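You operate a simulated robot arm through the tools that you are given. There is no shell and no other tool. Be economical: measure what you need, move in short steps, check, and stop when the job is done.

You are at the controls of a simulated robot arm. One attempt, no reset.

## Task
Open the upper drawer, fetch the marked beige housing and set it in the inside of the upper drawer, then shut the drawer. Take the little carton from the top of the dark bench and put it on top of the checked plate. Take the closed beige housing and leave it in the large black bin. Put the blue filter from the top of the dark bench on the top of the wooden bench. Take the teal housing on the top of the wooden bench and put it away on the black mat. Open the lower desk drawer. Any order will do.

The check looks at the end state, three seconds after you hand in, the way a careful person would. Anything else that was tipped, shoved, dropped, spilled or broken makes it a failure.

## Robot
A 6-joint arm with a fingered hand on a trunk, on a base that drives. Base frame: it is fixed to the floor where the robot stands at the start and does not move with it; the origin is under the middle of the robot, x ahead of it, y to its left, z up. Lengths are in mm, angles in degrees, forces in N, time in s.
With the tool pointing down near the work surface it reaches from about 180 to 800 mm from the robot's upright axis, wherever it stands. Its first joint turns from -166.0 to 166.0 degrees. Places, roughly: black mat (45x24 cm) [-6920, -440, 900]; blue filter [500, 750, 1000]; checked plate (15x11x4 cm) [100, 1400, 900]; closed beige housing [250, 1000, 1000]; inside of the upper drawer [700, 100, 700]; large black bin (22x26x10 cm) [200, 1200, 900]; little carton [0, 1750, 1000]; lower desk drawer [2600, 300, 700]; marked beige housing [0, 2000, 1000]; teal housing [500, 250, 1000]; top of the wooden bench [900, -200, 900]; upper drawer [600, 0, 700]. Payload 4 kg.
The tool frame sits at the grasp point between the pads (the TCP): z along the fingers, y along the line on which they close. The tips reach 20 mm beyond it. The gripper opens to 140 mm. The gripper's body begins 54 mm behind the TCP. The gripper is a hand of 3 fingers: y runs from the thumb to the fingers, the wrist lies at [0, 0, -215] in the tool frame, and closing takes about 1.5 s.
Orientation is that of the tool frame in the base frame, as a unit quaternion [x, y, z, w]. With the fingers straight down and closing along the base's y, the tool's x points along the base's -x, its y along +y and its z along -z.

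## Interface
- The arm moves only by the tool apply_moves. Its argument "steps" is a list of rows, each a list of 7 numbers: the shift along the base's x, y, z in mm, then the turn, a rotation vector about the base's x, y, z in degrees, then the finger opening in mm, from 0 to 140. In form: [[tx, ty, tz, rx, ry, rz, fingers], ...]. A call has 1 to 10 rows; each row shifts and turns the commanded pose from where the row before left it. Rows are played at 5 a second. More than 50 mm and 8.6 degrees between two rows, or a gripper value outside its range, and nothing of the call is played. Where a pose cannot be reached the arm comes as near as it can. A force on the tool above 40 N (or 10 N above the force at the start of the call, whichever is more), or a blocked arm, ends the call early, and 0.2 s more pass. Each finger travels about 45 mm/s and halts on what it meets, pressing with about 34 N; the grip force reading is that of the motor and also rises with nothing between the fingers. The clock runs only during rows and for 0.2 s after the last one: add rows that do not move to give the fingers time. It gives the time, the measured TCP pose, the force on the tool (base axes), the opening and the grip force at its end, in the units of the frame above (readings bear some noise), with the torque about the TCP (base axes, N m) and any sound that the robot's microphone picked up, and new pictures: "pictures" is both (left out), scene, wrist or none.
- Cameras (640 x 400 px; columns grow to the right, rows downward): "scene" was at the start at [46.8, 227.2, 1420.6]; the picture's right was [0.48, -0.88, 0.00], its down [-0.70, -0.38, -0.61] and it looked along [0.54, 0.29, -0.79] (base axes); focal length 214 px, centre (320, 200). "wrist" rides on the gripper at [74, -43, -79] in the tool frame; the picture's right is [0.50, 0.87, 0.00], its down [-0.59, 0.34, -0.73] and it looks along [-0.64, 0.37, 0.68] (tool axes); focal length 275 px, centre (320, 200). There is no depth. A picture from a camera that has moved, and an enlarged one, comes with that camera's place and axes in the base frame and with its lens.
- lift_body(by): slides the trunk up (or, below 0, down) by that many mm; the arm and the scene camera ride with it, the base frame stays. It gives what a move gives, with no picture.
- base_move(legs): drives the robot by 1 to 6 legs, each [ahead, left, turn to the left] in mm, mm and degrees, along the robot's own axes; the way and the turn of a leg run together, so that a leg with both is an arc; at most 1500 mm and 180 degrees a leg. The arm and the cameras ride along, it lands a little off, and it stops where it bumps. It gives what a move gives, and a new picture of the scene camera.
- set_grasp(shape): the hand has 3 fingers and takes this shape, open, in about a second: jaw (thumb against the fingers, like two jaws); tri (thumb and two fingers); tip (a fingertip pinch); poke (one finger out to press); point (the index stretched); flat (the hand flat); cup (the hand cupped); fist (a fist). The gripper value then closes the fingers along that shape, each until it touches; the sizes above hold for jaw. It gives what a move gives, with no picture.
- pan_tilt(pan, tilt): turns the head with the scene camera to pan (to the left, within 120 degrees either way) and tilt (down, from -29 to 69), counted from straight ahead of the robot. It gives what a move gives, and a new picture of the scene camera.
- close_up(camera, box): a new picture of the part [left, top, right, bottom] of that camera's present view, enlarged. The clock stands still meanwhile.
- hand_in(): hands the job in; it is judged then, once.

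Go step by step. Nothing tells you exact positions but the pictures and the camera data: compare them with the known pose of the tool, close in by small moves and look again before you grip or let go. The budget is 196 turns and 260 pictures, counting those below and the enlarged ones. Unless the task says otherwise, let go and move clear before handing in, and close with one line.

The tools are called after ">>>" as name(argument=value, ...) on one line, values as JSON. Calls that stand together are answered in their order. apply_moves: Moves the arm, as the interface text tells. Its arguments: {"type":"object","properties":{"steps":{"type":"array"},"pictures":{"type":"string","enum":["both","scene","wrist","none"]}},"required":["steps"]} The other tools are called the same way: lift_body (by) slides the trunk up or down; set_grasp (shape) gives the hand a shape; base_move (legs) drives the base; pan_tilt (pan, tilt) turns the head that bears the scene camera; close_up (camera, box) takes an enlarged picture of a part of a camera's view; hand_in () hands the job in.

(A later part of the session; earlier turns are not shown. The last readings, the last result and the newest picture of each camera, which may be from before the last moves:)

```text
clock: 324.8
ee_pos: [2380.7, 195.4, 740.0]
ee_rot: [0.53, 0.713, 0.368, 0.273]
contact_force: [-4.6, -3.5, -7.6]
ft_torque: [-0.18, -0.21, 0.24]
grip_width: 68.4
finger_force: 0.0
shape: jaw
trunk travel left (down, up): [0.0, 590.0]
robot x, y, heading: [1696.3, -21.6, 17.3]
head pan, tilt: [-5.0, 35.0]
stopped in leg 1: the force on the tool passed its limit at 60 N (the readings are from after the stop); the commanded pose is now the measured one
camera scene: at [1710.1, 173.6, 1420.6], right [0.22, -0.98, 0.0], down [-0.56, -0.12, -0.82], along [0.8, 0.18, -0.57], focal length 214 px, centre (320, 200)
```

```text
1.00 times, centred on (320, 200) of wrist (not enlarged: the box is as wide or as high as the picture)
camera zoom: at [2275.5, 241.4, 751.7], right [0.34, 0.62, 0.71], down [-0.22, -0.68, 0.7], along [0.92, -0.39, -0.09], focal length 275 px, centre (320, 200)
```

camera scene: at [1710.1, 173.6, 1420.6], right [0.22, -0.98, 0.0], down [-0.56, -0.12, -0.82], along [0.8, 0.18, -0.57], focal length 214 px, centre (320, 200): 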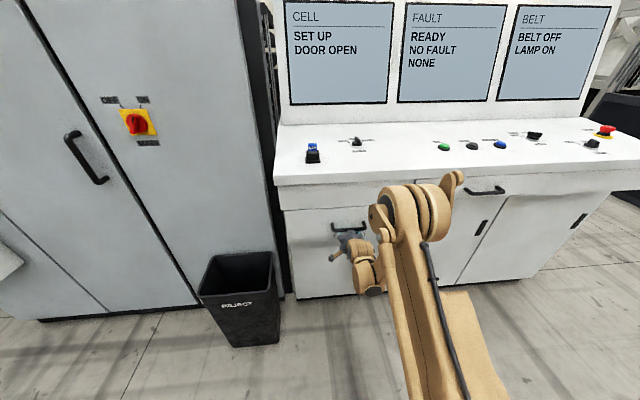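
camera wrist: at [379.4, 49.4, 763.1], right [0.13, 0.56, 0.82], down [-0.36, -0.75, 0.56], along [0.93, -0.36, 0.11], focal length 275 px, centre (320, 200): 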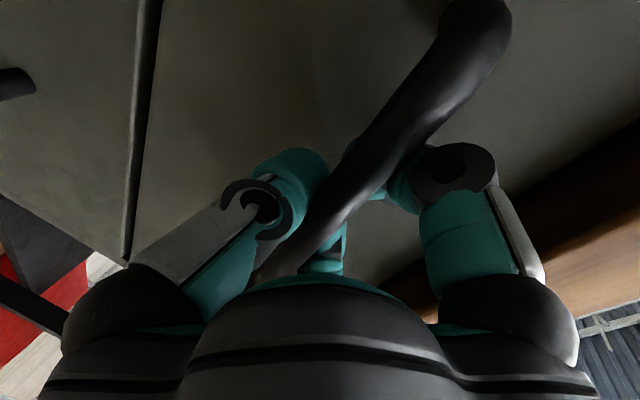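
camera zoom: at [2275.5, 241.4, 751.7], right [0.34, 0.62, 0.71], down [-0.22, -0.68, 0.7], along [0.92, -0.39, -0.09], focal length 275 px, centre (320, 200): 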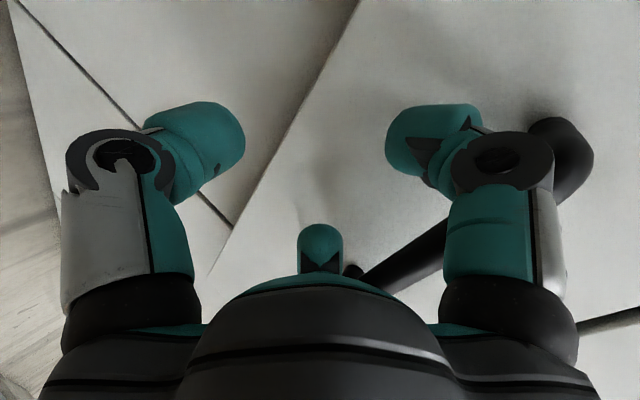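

I touched the desk earlier than estimated (it's nearer and the handle higher). Back off and re-measure.

>>> base_move(legs=[[-90, 0, 0]])

>>> close_up(camera="wrist", box=[0, 0, 640, 400])

>>> close_up(camera="scene", box=[260, 150, 400, 290])

```text
clock: 325.9
ee_pos: [2296.0, 167.8, 741.5]
ee_rot: [0.531, 0.712, 0.368, 0.274]
contact_force: [-0.6, -0.1, 0.4]
ft_torque: [0.02, 0.02, 0.04]
grip_width: 69.8
finger_force: 0.1
shape: jaw
trunk travel left (down, up): [0.0, 590.0]
robot x, y, heading: [1615.6, -48.2, 17.1]
head pan, tilt: [-5.0, 35.0]
camera scene: at [1624.3, 146.8, 1420.6], right [0.21, -0.98, 0.0], down [-0.56, -0.12, -0.82], along [0.8, 0.17, -0.57], focal length 214 px, centre (320, 200)
```

scene: 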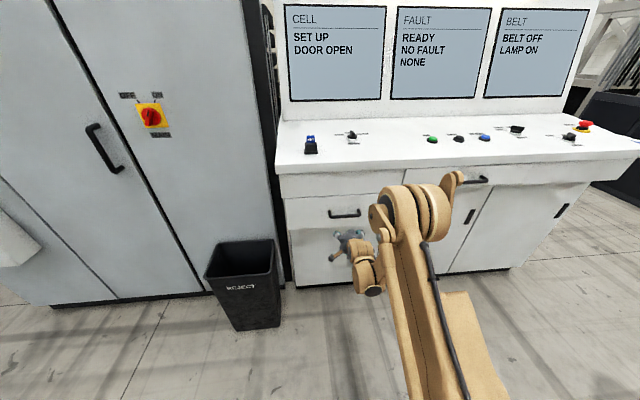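

```text
1.00 times, centred on (320, 200) of wrist (not enlarged: the box is as wide or as high as the picture)
camera zoom: at [2190.3, 213.5, 752.1], right [0.34, 0.62, 0.71], down [-0.22, -0.68, 0.7], along [0.92, -0.39, -0.09], focal length 275 px, centre (320, 200)
```

zoom: 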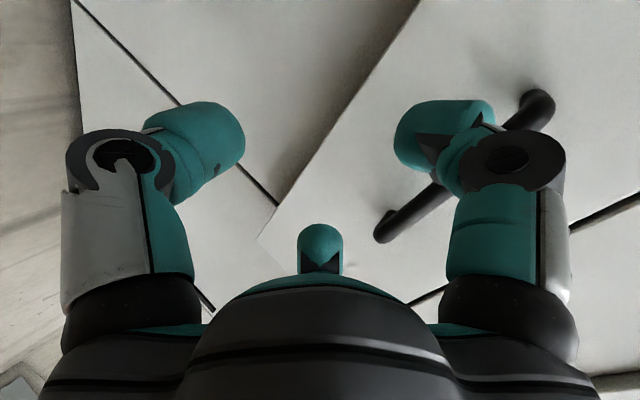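

```text
2.86 times, centred on (330, 220) of scene
camera zoom: at [1624.3, 146.8, 1420.6], right [0.21, -0.98, 0.0], down [-0.56, -0.12, -0.82], along [0.8, 0.17, -0.57], focal length 613 px, centre (291, 143)
```

zoom: 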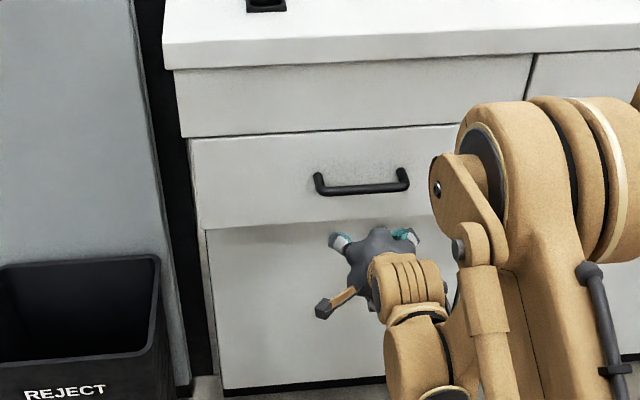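

Handle now resolves to about (2415, 200, 786). Raise the hand to match, flatten the pitch, and approach.

>>> apply_moves(steps=[[0, 0, 30, 1.45, -4.8, 0, 70], [0, 0, 30, 1.45, -4.8, 0, 70], [0, 0, 12, 1.45, -4.8, 0, 70]], pictures="none")

>>> base_move(legs=[[25, 2, 0]])

>>> close_up(camera="wrist", box=[0, 0, 640, 400])

```text
clock: 326.7
ee_pos: [2296.0, 170.3, 812.9]
ee_rot: [0.491, 0.658, 0.459, 0.341]
contact_force: [-0.2, -0.4, 0.8]
ft_torque: [0.0, -0.02, -0.02]
grip_width: 69.8
finger_force: 0.1
shape: jaw
trunk travel left (down, up): [0.0, 590.0]
robot x, y, heading: [1612.3, -47.8, 17.4]
head pan, tilt: [-5.0, 35.0]
```

```text
clock: 327.5
ee_pos: [2319.7, 177.6, 811.5]
ee_rot: [0.491, 0.658, 0.458, 0.341]
contact_force: [0.5, -0.7, 0.5]
ft_torque: [0.0, 0.01, 0.01]
grip_width: 69.7
finger_force: 0.1
shape: jaw
trunk travel left (down, up): [0.0, 590.0]
robot x, y, heading: [1636.2, -42.0, 17.5]
head pan, tilt: [-5.0, 35.0]
camera scene: at [1647.9, 156.2, 1420.6], right [0.21, -0.98, 0.0], down [-0.56, -0.12, -0.82], along [0.8, 0.17, -0.57], focal length 214 px, centre (320, 200)
```

scene: 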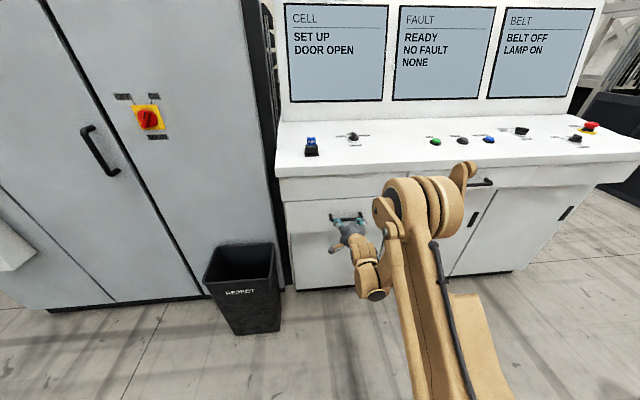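

```text
1.00 times, centred on (320, 200) of wrist (not enlarged: the box is as wide or as high as the picture)
camera zoom: at [2213.2, 224.2, 799.8], right [0.15, 0.56, 0.81], down [-0.38, -0.73, 0.57], along [0.91, -0.39, 0.11], focal length 275 px, centre (320, 200)
```

zoom: 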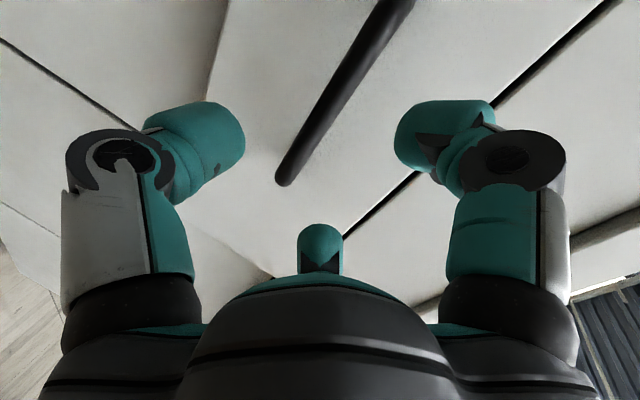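

>>> apply_moves(steps=[[18, 5, -7, 0, 0, 0, 70], [18, 5, -7, 0, 0, 0, 70], [18, 5, -7, 0, 0, 0, 70]], pictures="wrist")

```text
clock: 328.3
ee_pos: [2372.1, 191.4, 791.0]
ee_rot: [0.491, 0.658, 0.459, 0.341]
contact_force: [-0.3, -0.8, 0.7]
ft_torque: [0.0, -0.02, -0.01]
grip_width: 70.1
finger_force: 0.1
shape: jaw
trunk travel left (down, up): [0.0, 590.0]
robot x, y, heading: [1637.6, -39.4, 17.4]
head pan, tilt: [-5.0, 35.0]
camera wrist: at [2266.9, 237.3, 777.6], right [0.15, 0.56, 0.81], down [-0.38, -0.73, 0.57], along [0.91, -0.39, 0.11], focal length 275 px, centre (320, 200)
```

wrist: 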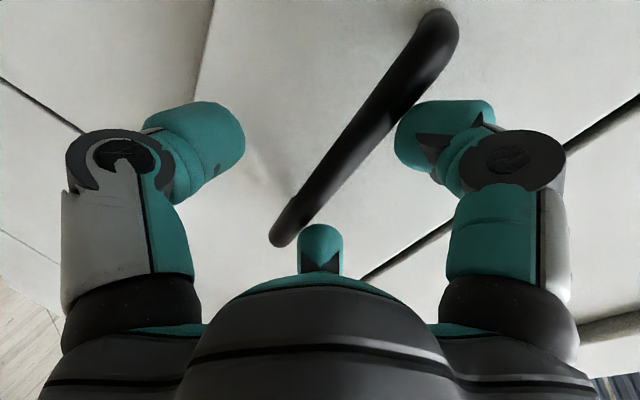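

>>> apply_moves(steps=[[8, 2, -3, 0, 0, 0, 70], [8, 2, -3, 0, 0, 0, 70], [0, 0, 0, 0, 0, 0, 20], [0, 0, 0, 0, 0, 0, 0], [0, 0, 0, 0, 0, 0, 0], [0, 0, 0, 0, 0, 0, 0], [0, 0, 0, 0, 0, 0, 0], [0, 0, 0, 0, 0, 0, 0]], pictures="wrist")

```text
clock: 330.1
ee_pos: [2387.0, 195.9, 786.9]
ee_rot: [0.49, 0.657, 0.46, 0.341]
contact_force: [4.0, 1.6, 13.8]
ft_torque: [-0.14, -0.12, -0.1]
grip_width: 30.8
finger_force: 33.3
shape: jaw
trunk travel left (down, up): [0.0, 590.0]
robot x, y, heading: [1636.6, -38.9, 17.1]
head pan, tilt: [-5.0, 35.0]
camera wrist: at [2281.6, 242.5, 774.1], right [0.14, 0.56, 0.81], down [-0.38, -0.73, 0.57], along [0.91, -0.39, 0.11], focal length 275 px, centre (320, 200)
```

wrist: 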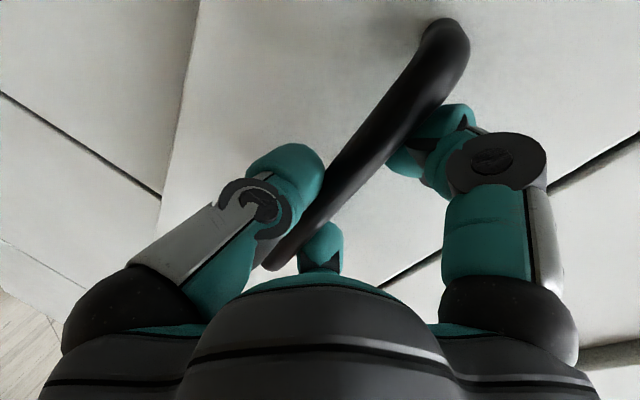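

>>> base_move(legs=[[-80, 0, 0]])

>>> close_up(camera="scene", box=[260, 130, 400, 290])

```text
clock: 331.2
ee_pos: [2309.5, 170.3, 787.9]
ee_rot: [0.491, 0.657, 0.459, 0.342]
contact_force: [-1.8, 7.5, 15.1]
ft_torque: [-0.14, -0.11, -0.07]
grip_width: 28.8
finger_force: 34.4
shape: jaw
trunk travel left (down, up): [0.0, 590.0]
robot x, y, heading: [1557.9, -63.2, 17.4]
head pan, tilt: [-5.0, 35.0]
camera scene: at [1569.3, 132.6, 1420.7], right [0.21, -0.98, 0.0], down [-0.56, -0.12, -0.82], along [0.8, 0.17, -0.57], focal length 214 px, centre (320, 200)
```

scene: 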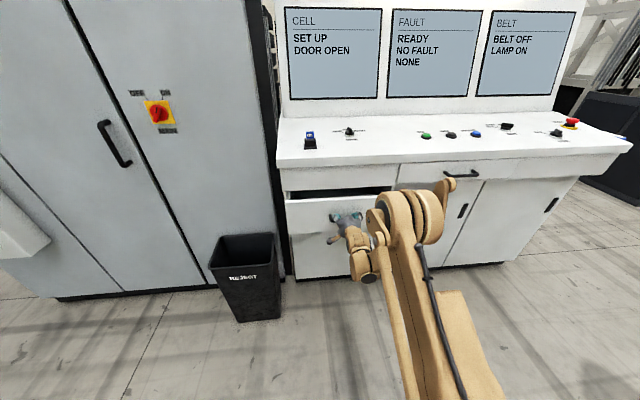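

```text
2.50 times, centred on (330, 210) of scene
camera zoom: at [1569.3, 132.6, 1420.7], right [0.21, -0.98, 0.0], down [-0.56, -0.12, -0.82], along [0.8, 0.17, -0.57], focal length 536 px, centre (295, 175)
```

zoom: 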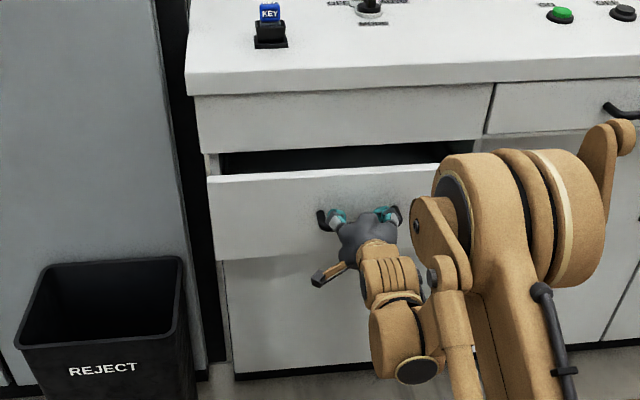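

It's opening. The wooden bench is behind me, so back a little more, then pull further with the arm.

>>> base_move(legs=[[-75, 0, 0]])

>>> apply_moves(steps=[[-15, -5, 0, 0, 0, 0, 0], [-15, -5, 0, 0, 0, 0, 0], [-15, -4, 0, 0, 0, 0, 0], [-14, -4, 0, 0, 0, 0, 0]], pictures="scene")

```text
clock: 332.2
ee_pos: [2237.8, 148.7, 787.3]
ee_rot: [0.492, 0.656, 0.459, 0.341]
contact_force: [2.2, -5.3, 15.6]
ft_torque: [-0.07, -0.05, -0.2]
grip_width: 28.4
finger_force: 33.9
shape: jaw
trunk travel left (down, up): [0.0, 590.0]
robot x, y, heading: [1487.3, -85.1, 17.4]
head pan, tilt: [-5.0, 35.0]
camera scene: at [1497.2, 108.8, 1420.9], right [0.21, -0.98, 0.0], down [-0.56, -0.12, -0.82], along [0.8, 0.17, -0.57], focal length 214 px, centre (320, 200)
```

scene: 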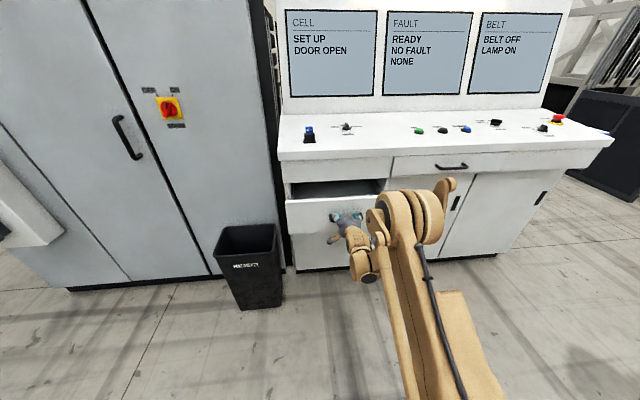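

```text
clock: 333.2
ee_pos: [2178.2, 128.6, 786.8]
ee_rot: [0.492, 0.657, 0.459, 0.341]
contact_force: [1.1, -3.2, 16.7]
ft_torque: [-0.11, -0.1, -0.14]
grip_width: 28.7
finger_force: 34.2
shape: jaw
trunk travel left (down, up): [0.0, 590.0]
robot x, y, heading: [1485.0, -85.0, 17.1]
head pan, tilt: [-5.0, 35.0]
camera scene: at [1497.3, 109.2, 1420.7], right [0.21, -0.98, 0.0], down [-0.56, -0.12, -0.82], along [0.8, 0.17, -0.57], focal length 214 px, centre (320, 200)
```

scene: 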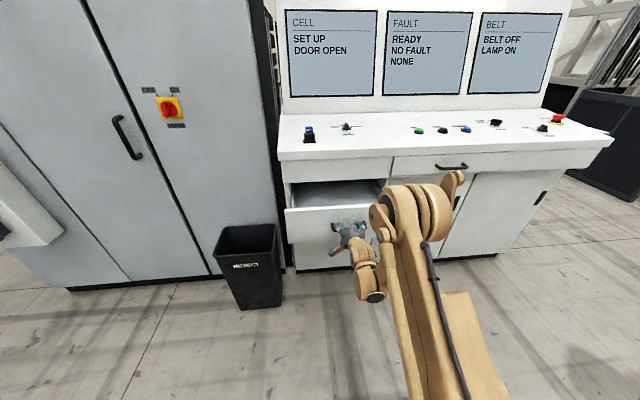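

>>> apply_moves(steps=[[-12, -4, 0, 0, 0, 0, 0], [-12, -4, 0, 0, 0, 0, 0], [-12, -4, 0, 0, 0, 0, 0]], pictures="none")

```text
clock: 334.0
ee_pos: [2168.2, 125.7, 797.9]
ee_rot: [0.493, 0.659, 0.456, 0.339]
contact_force: [2.5, -1.0, -31.7]
ft_torque: [-0.16, 0.36, -0.02]
grip_width: 22.4
finger_force: 33.3
shape: jaw
out of reach, approached as far as the arm can: row 1, 2, 3
trunk travel left (down, up): [0.0, 590.0]
robot x, y, heading: [1484.5, -87.0, 17.3]
head pan, tilt: [-5.0, 35.0]
```

About 230 mm open. Release, pitch the hand down around the bar, and withdraw.

>>> apply_moves(steps=[[8, 3, -6, 0, 0, 0, 10], [2, 1, -3, 0, 0, 0, 30], [0, 0, 0, 0, 0, 0, 50], [0, 0, 0, 0, 0, 0, 50], [0, 0, 0, 0, 0, 0, 50], [0, 0, 0, 0, 0, 0, 50]], pictures="wrist")

```text
clock: 335.4
ee_pos: [2172.0, 131.1, 793.4]
ee_rot: [0.49, 0.656, 0.461, 0.342]
contact_force: [0.3, 0.4, 30.6]
ft_torque: [0.06, -0.39, 0.07]
grip_width: 48.9
finger_force: 0.1
shape: jaw
trunk travel left (down, up): [0.0, 590.0]
robot x, y, heading: [1489.6, -87.0, 17.2]
head pan, tilt: [-5.0, 35.0]
camera wrist: at [2067.9, 176.6, 780.6], right [0.14, 0.56, 0.81], down [-0.38, -0.73, 0.57], along [0.91, -0.39, 0.11], focal length 275 px, centre (320, 200)
```

wrist: 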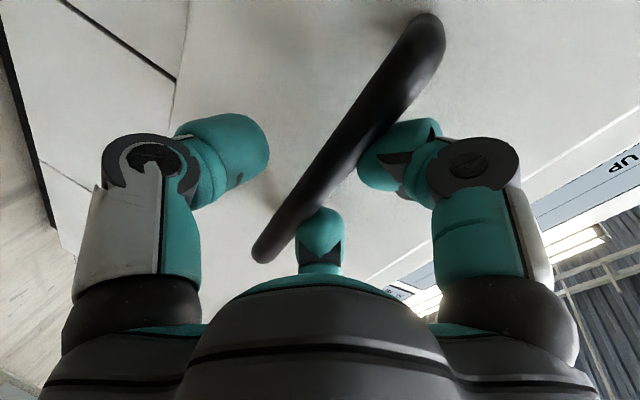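

>>> apply_moves(steps=[[0, 0, 8, 0, 0, 0, 60], [0, 0, 4, -1.2, 4, 0, 60], [-3, -1, 4, -1.2, 4, 0, 60], [-8, -3, 6, -1.2, 4, 0, 60], [-12, -4, 8, -1.2, 4, 0, 60], [-14, -4, 10, -1.2, 4, 0, 60]], pictures="wrist")

```text
clock: 336.8
ee_pos: [2137.3, 119.3, 833.3]
ee_rot: [0.545, 0.729, 0.332, 0.247]
contact_force: [-0.4, -0.3, -0.6]
ft_torque: [-0.01, 0.0, 0.01]
grip_width: 59.5
finger_force: 0.0
shape: jaw
trunk travel left (down, up): [0.0, 590.0]
robot x, y, heading: [1485.6, -89.8, 17.2]
head pan, tilt: [-5.0, 35.0]
camera wrist: at [2033.6, 166.0, 852.9], right [0.41, 0.64, 0.65], down [-0.15, -0.66, 0.74], along [0.9, -0.4, -0.17], focal length 275 px, centre (320, 200)
```

wrist: 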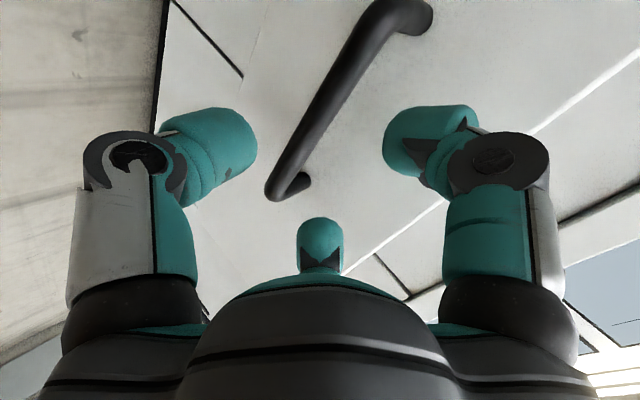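

Free. Bring the arm up to tool-down and look at the drawer.

>>> apply_moves(steps=[[-6, -2, 38, -1.6, 5.2, 0, 60], [-6, -2, 38, -1.6, 5.2, 0, 60], [-6, -2, 38, -1.6, 5.2, 0, 60], [-6, -2, 38, -1.6, 5.2, 0, 60], [-6, -2, 38, -1.6, 5.2, 0, 60], [-6, -2, 38, -1.6, 5.2, 0, 60], [-6, -2, 30, -1.6, 5.2, 0, 80], [-6, -2, 20, -1.6, 5.2, 0, 80], [-6, -2, 0, -1.6, 5.2, 0, 80]], pictures="scene")

>>> close_up(camera="scene", box=[250, 120, 410, 280])

```text
clock: 338.8
ee_pos: [2084.4, 97.9, 1111.2]
ee_rot: [0.597, 0.802, -0.004, 0.001]
contact_force: [0.7, -0.2, -0.2]
ft_torque: [0.01, 0.0, 0.02]
grip_width: 79.7
finger_force: 0.0
shape: jaw
trunk travel left (down, up): [0.0, 590.0]
robot x, y, heading: [1487.1, -85.0, 17.3]
head pan, tilt: [-5.0, 35.0]
camera scene: at [1498.8, 109.9, 1420.6], right [0.21, -0.98, 0.0], down [-0.56, -0.12, -0.82], along [0.8, 0.17, -0.57], focal length 214 px, centre (320, 200)
```

scene: 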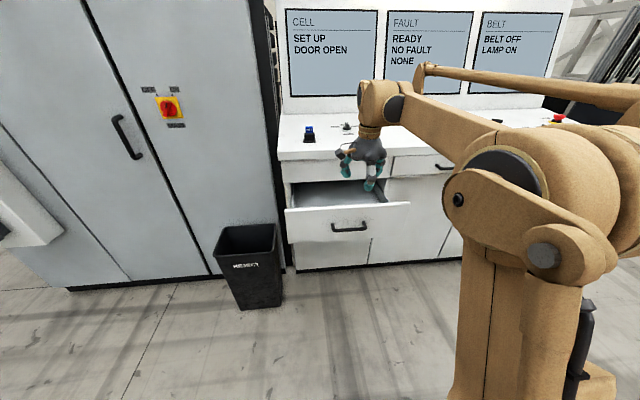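

```text
2.50 times, centred on (330, 200) of scene
camera zoom: at [1498.8, 109.9, 1420.6], right [0.21, -0.98, 0.0], down [-0.56, -0.12, -0.82], along [0.8, 0.17, -0.57], focal length 536 px, centre (295, 200)
```

zoom: 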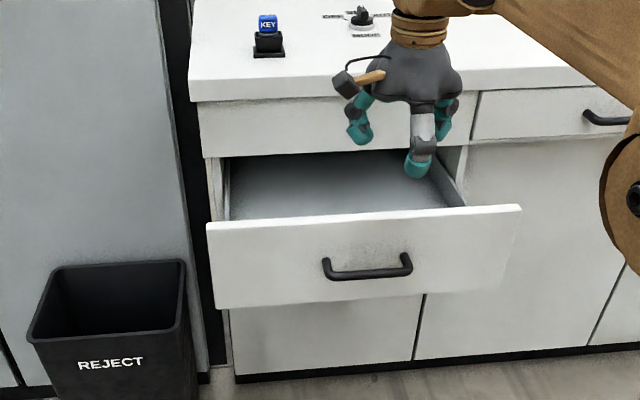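

The drawer is open ~220 mm. For margin I'll also pull on the panel's top edge with the hand pointing down.

>>> base_move(legs=[[60, 0, 0]])

>>> apply_moves(steps=[[37, 9, 0, 0, 0, 0, 80], [37, 9, -20, 0, 0, 0, 80], [36, 9, -30, 0, 0, 0, 80], [0, 0, -45, 0, 0, 0, 80], [0, 0, -45, 0, 0, 0, 80], [0, 0, -45, 0, 0, 0, 80]], pictures="wrist")

```text
clock: 339.8
ee_pos: [2142.6, 116.5, 1111.2]
ee_rot: [0.597, 0.802, -0.003, 0.002]
contact_force: [0.7, -0.4, 0.0]
ft_torque: [0.02, -0.02, -0.02]
grip_width: 79.6
finger_force: 0.2
shape: jaw
trunk travel left (down, up): [0.0, 590.0]
robot x, y, heading: [1545.3, -70.3, 17.2]
head pan, tilt: [-5.0, 35.0]
camera scene: at [1557.1, 127.9, 1420.6], right [0.21, -0.98, 0.0], down [-0.56, -0.12, -0.82], along [0.8, 0.17, -0.57], focal length 214 px, centre (320, 200)
```

scene: 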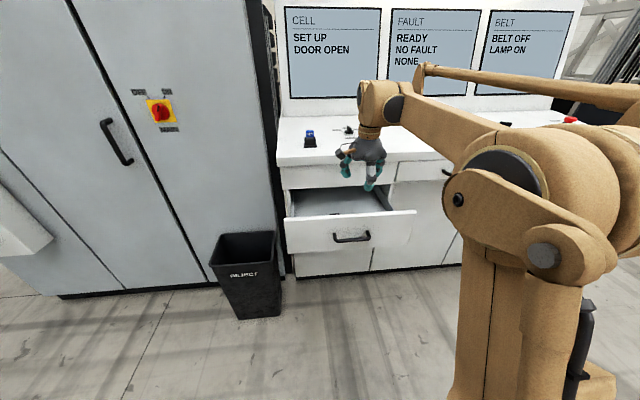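

```text
clock: 341.2
ee_pos: [2248.7, 147.0, 927.5]
ee_rot: [0.598, 0.802, -0.003, 0.002]
contact_force: [-0.1, -0.3, 0.8]
ft_torque: [0.0, 0.01, 0.0]
grip_width: 79.6
finger_force: 0.1
shape: jaw
trunk travel left (down, up): [0.0, 590.0]
robot x, y, heading: [1544.6, -67.9, 17.4]
head pan, tilt: [-5.0, 35.0]
camera wrist: at [2187.5, 206.3, 1005.2], right [0.69, 0.73, -0.01], down [0.49, -0.46, 0.74], along [0.53, -0.51, -0.67], focal length 275 px, centre (320, 200)
```

wrist: 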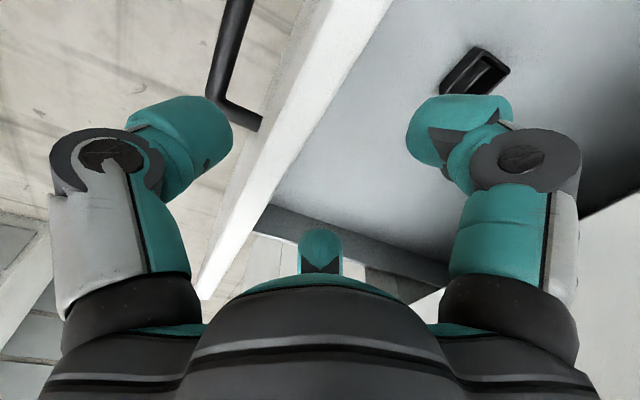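

>>> apply_moves(steps=[[-14, -4, -20, 0, 0, 0, 80], [0, 0, -20, 0, 0, 0, 80], [0, 0, -14, 0, 0, 0, 80], [0, 0, 0, 0, 0, 0, 50], [0, 0, 0, 0, 0, 0, 20], [0, 0, 0, 0, 0, 0, 0], [0, 0, 0, 0, 0, 0, 0], [0, 0, 0, 0, 0, 0, 0], [0, 0, 0, 0, 0, 0, 0]], pictures="wrist")

```text
clock: 343.2
ee_pos: [2235.9, 140.8, 872.2]
ee_rot: [0.598, 0.802, -0.003, 0.002]
contact_force: [2.9, -0.3, 3.9]
ft_torque: [-0.01, 0.1, 0.11]
grip_width: 27.8
finger_force: 34.2
shape: jaw
trunk travel left (down, up): [0.0, 590.0]
robot x, y, heading: [1545.2, -71.4, 17.0]
head pan, tilt: [-5.0, 35.0]
camera wrist: at [2175.6, 200.7, 950.9], right [0.69, 0.73, -0.01], down [0.49, -0.46, 0.74], along [0.53, -0.51, -0.67], focal length 275 px, centre (320, 200)
```

wrist: 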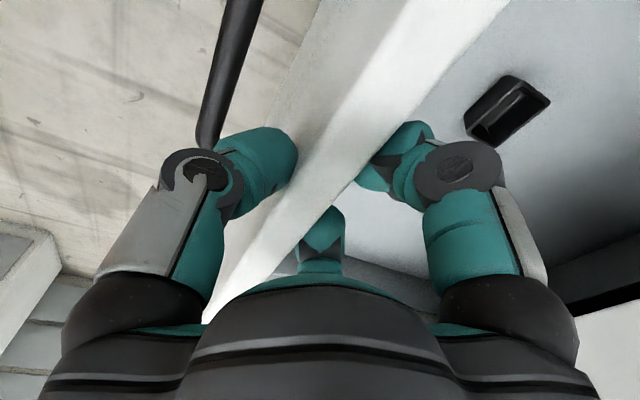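

>>> apply_moves(steps=[[-14, -4.4, 0, 0, 0, 0, 0], [-14, -4.4, 0, 0, 0, 0, 0], [-14, -4.4, 0, 0, 0, 0, 0], [-14, -4.4, 0, 0, 0, 0, 0], [-14, -4.4, 0, 0, 0, 0, 0]], pictures="scene")

```text
clock: 344.4
ee_pos: [2168.2, 117.9, 874.2]
ee_rot: [0.597, 0.802, -0.004, 0.002]
contact_force: [-1.4, 1.0, 1.3]
ft_torque: [0.02, 0.21, 0.08]
grip_width: 27.4
finger_force: 33.5
shape: jaw
trunk travel left (down, up): [0.0, 590.0]
robot x, y, heading: [1543.6, -64.1, 17.3]
head pan, tilt: [-5.0, 35.0]
camera scene: at [1556.1, 127.8, 1420.5], right [0.21, -0.98, 0.0], down [-0.56, -0.12, -0.82], along [0.8, 0.17, -0.57], focal length 214 px, centre (320, 200)
```

scene: 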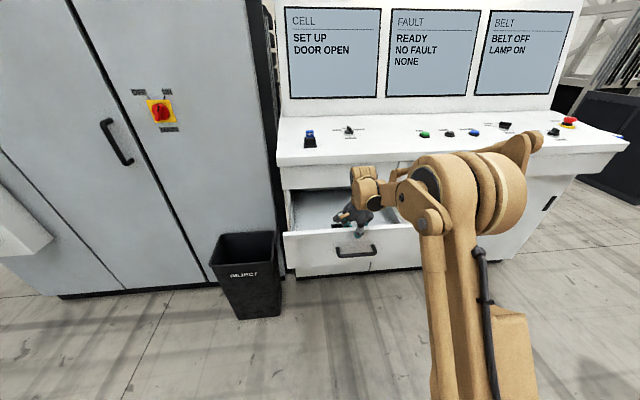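

Now ~290 mm open. Release, rise, and drive back around for the teal housing.

>>> apply_moves(steps=[[0, 0, 0, 0, 0, 0, 40], [0, 0, 0, 0, 0, 0, 70], [0, 0, 0, 0, 0, 0, 80], [0, 0, 30, 0, 0, 0, 80], [0, 0, 45, 0, 0, 0, 80], [0, 0, 45, 0, 0, 0, 80], [-20, -6, 40, 0, 0, 0, 80], [-40, -12, 25, 0, 0, 0, 80], [-40, -12, 0, 0, 0, 0, 80], [-40, -12, 0, 0, 0, 0, 80]], pictures="none")

>>> base_move(legs=[[0, 1000, 0], [0, 1000, 0], [0, 1060, 0]])

```text
clock: 346.6
ee_pos: [2027.6, 76.3, 1059.8]
ee_rot: [0.598, 0.802, -0.003, 0.002]
contact_force: [0.1, 0.5, -0.6]
ft_torque: [0.0, 0.0, 0.02]
grip_width: 79.5
finger_force: 0.0
shape: jaw
trunk travel left (down, up): [0.0, 590.0]
robot x, y, heading: [1542.6, -66.6, 17.3]
head pan, tilt: [-5.0, 35.0]
```

```text
clock: 361.8
ee_pos: [1111.0, 3075.9, 1058.6]
ee_rot: [0.577, 0.817, -0.003, 0.002]
contact_force: [-0.1, -0.6, -0.4]
ft_torque: [0.01, 0.0, -0.02]
grip_width: 79.1
finger_force: 0.0
shape: jaw
trunk travel left (down, up): [0.0, 590.0]
robot x, y, heading: [637.6, 2906.6, 20.1]
head pan, tilt: [-5.0, 35.0]
camera scene: at [637.7, 3102.9, 1420.6], right [0.26, -0.97, 0.0], down [-0.55, -0.15, -0.82], along [0.79, 0.21, -0.57], focal length 214 px, centre (320, 200)
```

scene: 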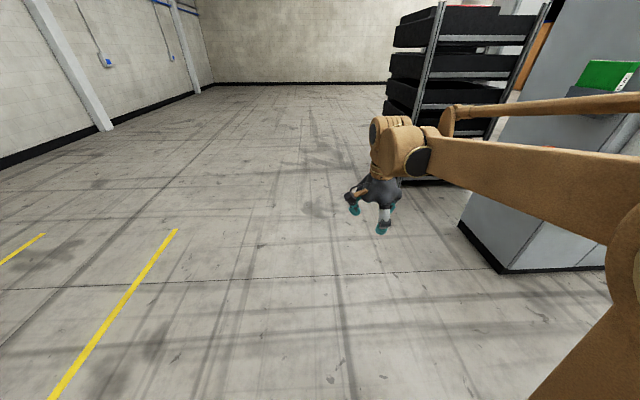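

>>> base_move(legs=[[0, 0, -2], [-1000, 0, 0], [-930, 0, 0]])

>>> pan_tilt(pan=120, tilt=12)

```text
clock: 371.7
ee_pos: [-692.2, 2475.8, 1058.1]
ee_rot: [0.587, 0.81, -0.002, 0.002]
contact_force: [-0.2, -0.3, 0.3]
ft_torque: [0.0, 0.03, -0.01]
grip_width: 79.7
finger_force: 0.0
shape: jaw
trunk travel left (down, up): [0.0, 590.0]
robot x, y, heading: [-1171.6, 2315.7, 18.6]
head pan, tilt: [-5.0, 35.0]
camera scene: at [-1166.2, 2514.8, 1420.6], right [0.24, -0.97, 0.0], down [-0.56, -0.14, -0.82], along [0.8, 0.19, -0.57], focal length 214 px, centre (320, 200)
```

scene: 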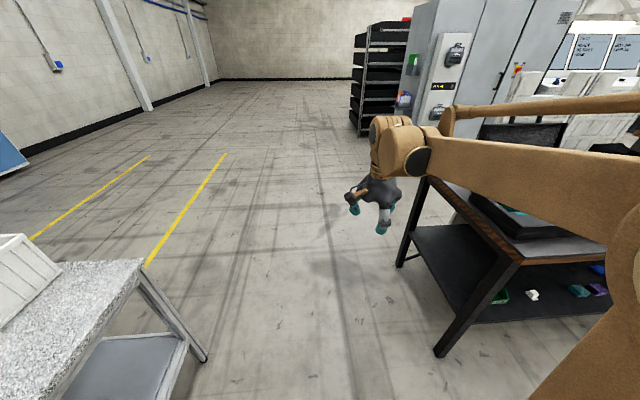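

```text
clock: 373.8
ee_pos: [-692.8, 2475.7, 1058.9]
ee_rot: [0.587, 0.809, -0.003, 0.003]
contact_force: [0.5, -0.2, 0.1]
ft_torque: [-0.03, 0.01, -0.02]
grip_width: 79.2
finger_force: 0.1
shape: jaw
trunk travel left (down, up): [0.0, 590.0]
robot x, y, heading: [-1171.6, 2318.9, 18.7]
head pan, tilt: [120.0, 12.0]
camera scene: at [-1321.6, 2555.7, 1457.5], right [0.66, 0.75, 0.0], down [0.16, -0.14, -0.98], along [-0.73, 0.65, -0.21], focal length 214 px, centre (320, 200)
```

scene: 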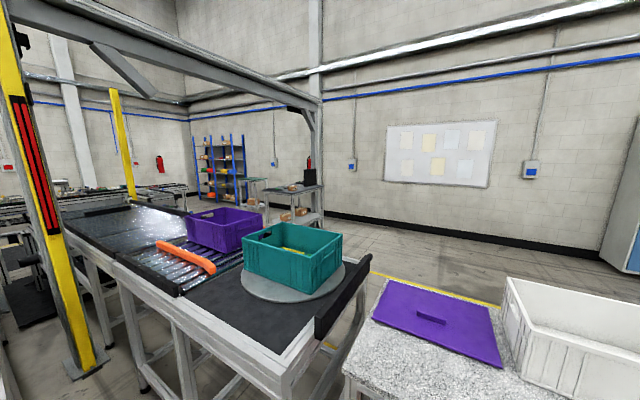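

>>> base_move(legs=[[0, -1320, 0], [0, -1310, 0]])

```text
clock: 386.1
ee_pos: [104.9, 79.2, 1058.6]
ee_rot: [0.587, 0.81, -0.003, 0.002]
contact_force: [0.3, 0.4, -0.6]
ft_torque: [0.01, 0.02, -0.01]
grip_width: 79.5
finger_force: 0.0
shape: jaw
trunk travel left (down, up): [0.0, 590.0]
robot x, y, heading: [-376.8, -80.3, 18.8]
head pan, tilt: [120.0, 12.0]
camera scene: at [-524.8, 159.0, 1457.5], right [0.66, 0.75, 0.0], down [0.16, -0.14, -0.98], along [-0.73, 0.65, -0.21], focal length 214 px, centre (320, 200)
```

scene: 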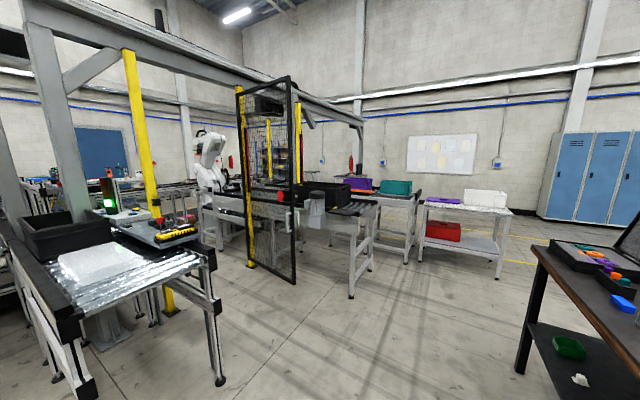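

>>> base_move(legs=[[235, -60, 0]])

>>> pan_tilt(pan=0, tilt=45)

>>> close_up(camera="scene", box=[250, 110, 410, 230])

```text
clock: 387.9
ee_pos: [341.5, 93.6, 1058.1]
ee_rot: [0.587, 0.809, -0.003, 0.003]
contact_force: [0.3, 0.5, 0.2]
ft_torque: [-0.01, 0.03, 0.0]
grip_width: 79.4
finger_force: 0.2
shape: jaw
trunk travel left (down, up): [0.0, 590.0]
robot x, y, heading: [-138.7, -64.1, 18.7]
head pan, tilt: [120.0, 12.0]
camera scene: at [-286.4, 174.2, 1457.6], right [0.66, 0.75, 0.0], down [0.16, -0.14, -0.98], along [-0.73, 0.65, -0.21], focal length 214 px, centre (320, 200)
```

scene: 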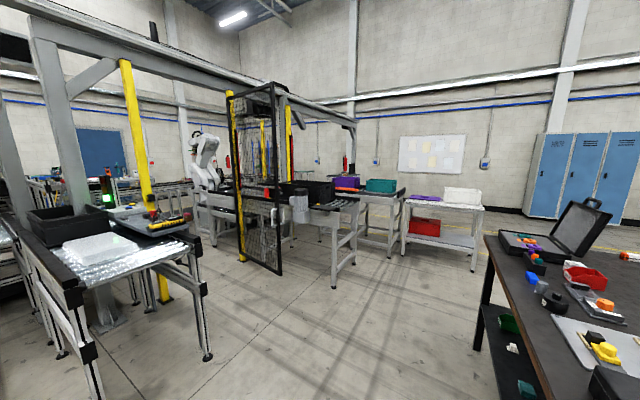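

```text
clock: 389.9
ee_pos: [341.2, 93.7, 1058.3]
ee_rot: [0.588, 0.809, -0.003, 0.003]
contact_force: [-0.8, 0.1, 0.3]
ft_torque: [-0.01, 0.04, 0.0]
grip_width: 79.5
finger_force: 0.0
shape: jaw
trunk travel left (down, up): [0.0, 590.0]
robot x, y, heading: [-136.4, -63.3, 18.6]
head pan, tilt: [0.0, 45.0]
camera scene: at [-139.8, 138.5, 1405.8], right [0.32, -0.95, 0.0], down [-0.67, -0.23, -0.71], along [0.67, 0.23, -0.71], focal length 214 px, centre (320, 200)
```

scene: 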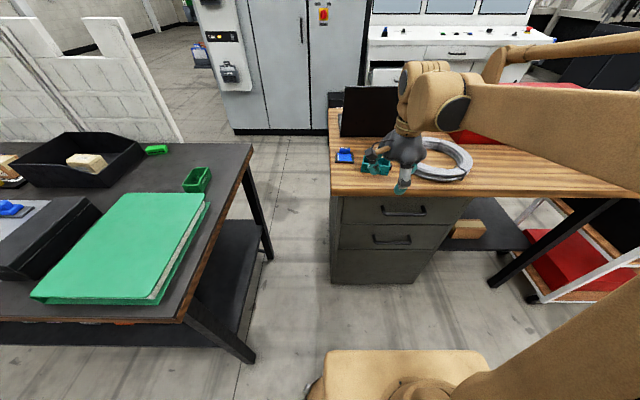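

```text
3.33 times, centred on (330, 170) of scene
camera zoom: at [-139.8, 138.5, 1405.8], right [0.32, -0.95, 0.0], down [-0.67, -0.23, -0.71], along [0.67, 0.23, -0.71], focal length 715 px, centre (287, 300)
```

zoom: 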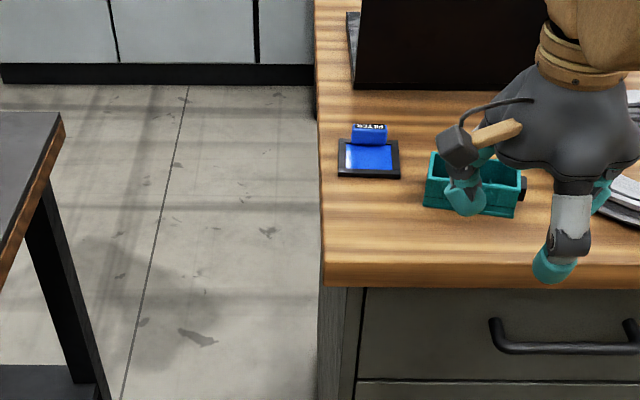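

I notice the binder on the dark bench is now closed — its propped half must have been swept by the hand on the way back. I need a closer look.

>>> pan_tilt(pan=50, tilt=45)

>>> close_up(camera="scene", box=[150, 120, 430, 300])

```text
clock: 391.1
ee_pos: [341.7, 93.8, 1058.8]
ee_rot: [0.588, 0.809, -0.003, 0.002]
contact_force: [-0.1, -0.5, 0.0]
ft_torque: [0.03, 0.0, 0.0]
grip_width: 79.5
finger_force: 0.0
shape: jaw
trunk travel left (down, up): [0.0, 590.0]
robot x, y, heading: [-137.1, -60.2, 18.7]
head pan, tilt: [50.0, 45.0]
camera scene: at [-187.1, 188.2, 1405.8], right [0.93, -0.37, 0.0], down [-0.26, -0.66, -0.71], along [0.26, 0.66, -0.71], focal length 214 px, centre (320, 200)
```

scene: 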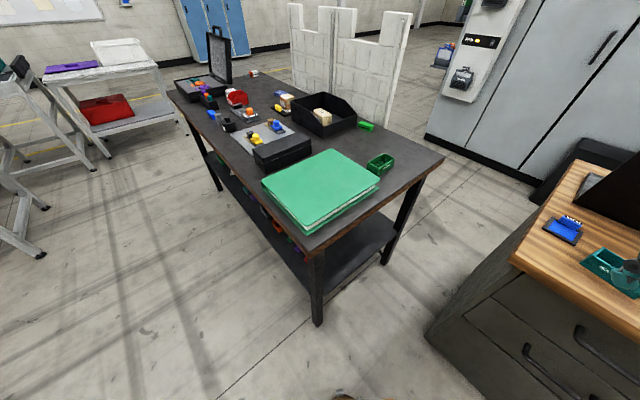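

```text
2.22 times, centred on (290, 210) of scene
camera zoom: at [-187.1, 188.2, 1405.8], right [0.93, -0.37, 0.0], down [-0.26, -0.66, -0.71], along [0.26, 0.66, -0.71], focal length 477 px, centre (387, 178)
```

zoom: 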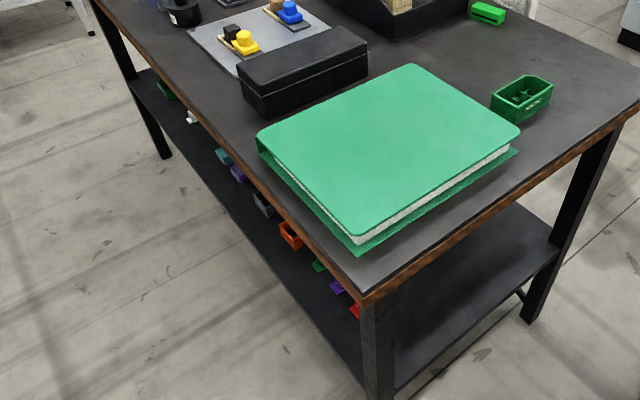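

I'll restore the binder: its top half (hinge at the far edge) must be swung back up to lean as before (~143°). I'll set up at its left side with the tool pointing forward, to pinch the cover's left lip.

>>> base_move(legs=[[-453, 0, 0], [0, 745, -0.7]])

>>> apply_moves(steps=[[13.7, -12.9, 2, 2.41, -7.42, 0, 60], [13.7, -12.9, 2, 2.41, -7.42, 0, 60], [13.7, -12.9, 0, 2.41, -7.42, 0, 60], [13.7, -12.9, 0, 2.41, -7.42, 0, 60], [13.7, -12.9, 0, 2.41, -7.42, 0, 60], [13.7, -12.9, 0, 2.41, -7.42, 0, 50], [13.7, -12.9, 0, 2.41, -7.42, 0, 50], [13.7, -12.9, 0, 2.41, -7.42, 0, 50], [13.7, -12.9, 0, 2.41, -7.42, 0, 50], [13.7, -12.9, 0, 2.41, -7.42, 0, 50]], pictures="wrist")

```text
clock: 397.6
ee_pos: [-323.5, 661.6, 1058.3]
ee_rot: [0.603, 0.798, -0.003, 0.002]
contact_force: [-1.1, -1.1, -0.8]
ft_torque: [0.01, -0.04, 0.02]
grip_width: 79.2
finger_force: 0.1
shape: jaw
trunk travel left (down, up): [0.0, 590.0]
robot x, y, heading: [-808.4, 521.6, 16.3]
head pan, tilt: [50.0, 45.0]
camera scene: at [-848.1, 776.1, 1405.8], right [0.92, -0.4, 0.0], down [-0.28, -0.65, -0.71], along [0.28, 0.65, -0.71], focal length 214 px, centre (320, 200)
```

scene: 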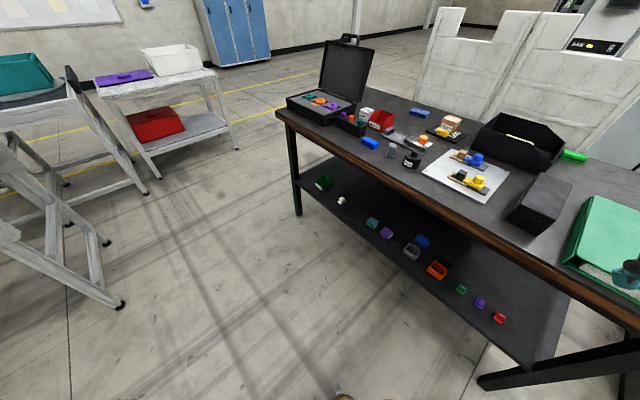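

```text
clock: 399.8
ee_pos: [-185.6, 531.9, 1062.7]
ee_rot: [0.47, 0.619, 0.514, 0.363]
contact_force: [0.3, 0.9, -0.2]
ft_torque: [0.0, 0.04, -0.01]
grip_width: 50.2
finger_force: 0.1
shape: jaw
trunk travel left (down, up): [0.0, 590.0]
robot x, y, heading: [-810.5, 524.1, 16.1]
head pan, tilt: [50.0, 45.0]
camera wrist: at [-288.8, 578.4, 1039.0], right [0.03, 0.5, 0.86], down [-0.44, -0.77, 0.46], along [0.9, -0.4, 0.2], focal length 275 px, centre (320, 200)
```

wrist: 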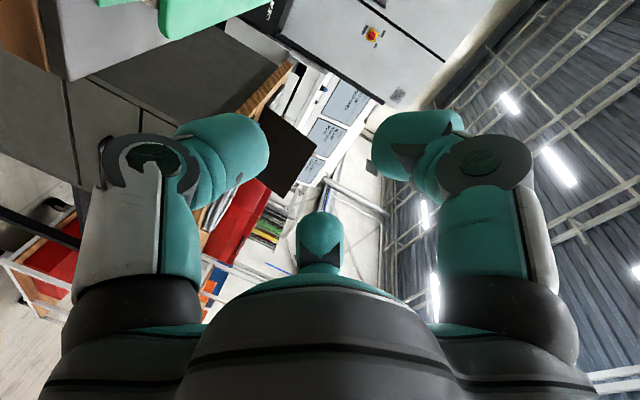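

>>> apply_moves(steps=[[6, 2, -35, 0, 0, 0, 50], [6, 2, -35, 0, 0, 0, 50], [6, 2, -35, 0, 0, 0, 50]], pictures="wrist")

>>> pan_tilt(pan=-5, tilt=40)

>>> close_up(camera="scene", box=[300, 130, 460, 250])

```text
clock: 400.6
ee_pos: [-166.1, 536.2, 959.7]
ee_rot: [0.471, 0.619, 0.514, 0.362]
contact_force: [0.4, 0.1, -0.5]
ft_torque: [-0.01, 0.01, 0.03]
grip_width: 50.2
finger_force: 0.1
shape: jaw
trunk travel left (down, up): [0.0, 590.0]
robot x, y, heading: [-810.2, 521.5, 15.9]
head pan, tilt: [50.0, 45.0]
camera wrist: at [-270.2, 583.7, 936.2], right [0.04, 0.5, 0.86], down [-0.44, -0.77, 0.46], along [0.9, -0.4, 0.19], focal length 275 px, centre (320, 200)
```

wrist: 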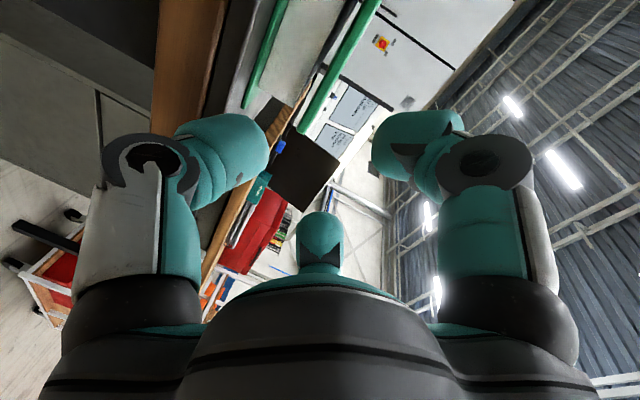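

```text
clock: 401.8
ee_pos: [-167.3, 536.2, 959.1]
ee_rot: [0.471, 0.619, 0.513, 0.363]
contact_force: [-0.2, -0.4, -0.1]
ft_torque: [0.03, -0.01, -0.02]
grip_width: 49.9
finger_force: 0.0
shape: jaw
trunk travel left (down, up): [0.0, 590.0]
robot x, y, heading: [-810.7, 519.8, 16.5]
head pan, tilt: [-5.0, 40.0]
camera scene: at [-797.2, 718.3, 1413.1], right [0.2, -0.98, 0.0], down [-0.63, -0.13, -0.77], along [0.75, 0.15, -0.64], focal length 214 px, centre (320, 200)
```

scene: 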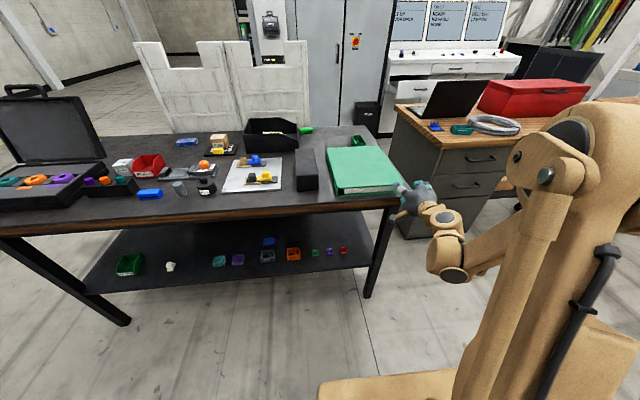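

```text
3.33 times, centred on (380, 190) of scene
camera zoom: at [-797.2, 718.3, 1413.1], right [0.2, -0.98, 0.0], down [-0.63, -0.13, -0.77], along [0.75, 0.15, -0.64], focal length 715 px, centre (120, 233)
```

zoom: 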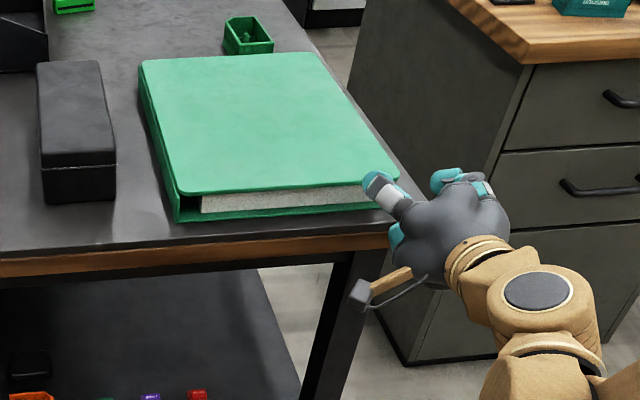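

The top cover's lip is at z≈935 with a ~35 mm gap below. Advance with opening 36 so one finger goes under the lip.

>>> apply_moves(steps=[[5, 1, -8, 0, 0, 0, 36], [10, 3, -8, 0, 0, 0, 36], [15, 5, -5, 0, 0, 0, 36], [14, 4, 0, 0, 0, 0, 36], [10, 3, 0, 0, 0, 0, 36]], pictures="wrist")

```text
clock: 403.0
ee_pos: [-118.1, 555.0, 939.3]
ee_rot: [0.47, 0.618, 0.516, 0.363]
contact_force: [-35.8, -7.7, 19.0]
ft_torque: [-0.24, 0.73, 0.28]
grip_width: 36.5
finger_force: 0.0
shape: jaw
trunk travel left (down, up): [0.0, 590.0]
robot x, y, heading: [-809.0, 520.4, 16.4]
head pan, tilt: [-5.0, 40.0]
camera wrist: at [-221.7, 601.7, 916.6], right [0.03, 0.5, 0.86], down [-0.44, -0.77, 0.46], along [0.9, -0.4, 0.2], focal length 275 px, centre (320, 200)
```

wrist: 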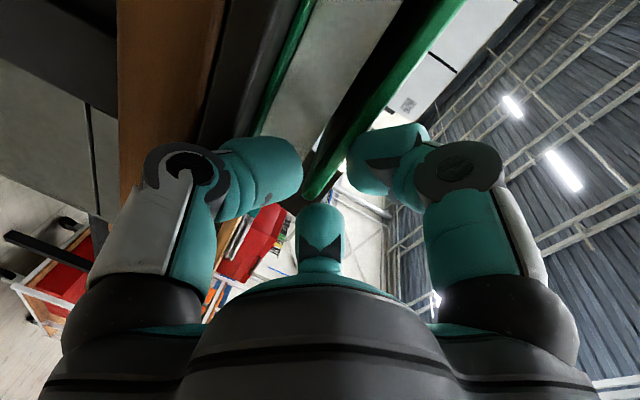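

>>> apply_moves(steps=[[-8, -2, 4, 0, 0, 0, 36], [0, 0, 6, 0, 0, 0, 32], [8, 2, 0, 0, 0, 0, 32], [6, 2, 0, 0, 0, 0, 32]], pictures="wrist")

```text
clock: 404.0
ee_pos: [-109.9, 556.5, 949.4]
ee_rot: [0.471, 0.618, 0.514, 0.363]
contact_force: [-10.0, -3.7, 9.3]
ft_torque: [-0.22, 0.64, 0.05]
grip_width: 31.5
finger_force: 0.0
shape: jaw
trunk travel left (down, up): [0.0, 590.0]
robot x, y, heading: [-810.1, 523.7, 16.3]
head pan, tilt: [-5.0, 40.0]
camera wrist: at [-213.0, 603.0, 925.0], right [0.03, 0.5, 0.86], down [-0.44, -0.77, 0.46], along [0.9, -0.4, 0.2], focal length 275 px, centre (320, 200)
```

wrist: 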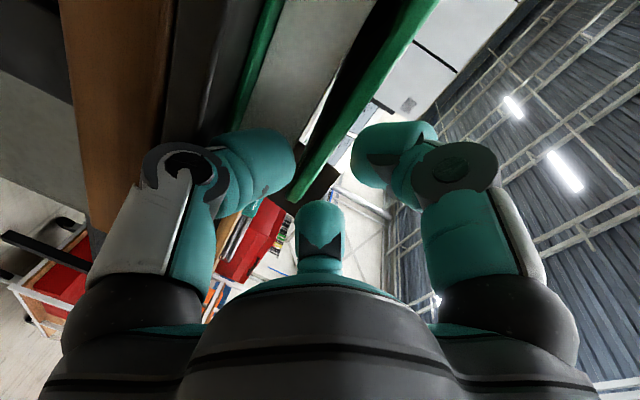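

Now the lip is between the fingers. Close on it.

>>> apply_moves(steps=[[0, 0, 0, 0, 0, 0, 10], [0, 0, 0, 0, 0, 0, 0], [0, 0, 0, 0, 0, 0, 0], [0, 0, 0, 0, 0, 0, 0], [0, 0, 0, 0, 0, 0, 0]], pictures="wrist")

```text
clock: 405.2
ee_pos: [-108.3, 556.0, 946.7]
ee_rot: [0.471, 0.619, 0.514, 0.363]
contact_force: [-6.1, -1.9, 4.9]
ft_torque: [-0.12, 0.07, 0.04]
grip_width: 0.0
finger_force: 34.3
shape: jaw
trunk travel left (down, up): [0.0, 590.0]
robot x, y, heading: [-813.4, 523.0, 16.2]
head pan, tilt: [-5.0, 40.0]
camera wrist: at [-212.3, 603.3, 924.2], right [0.03, 0.5, 0.86], down [-0.44, -0.77, 0.46], along [0.9, -0.4, 0.2], focal length 275 px, centre (320, 200)
```

wrist: 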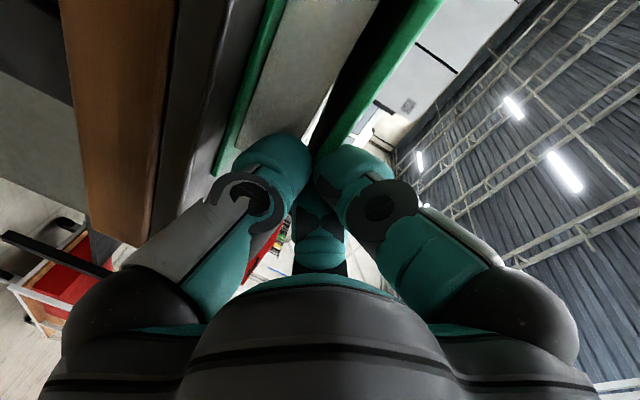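

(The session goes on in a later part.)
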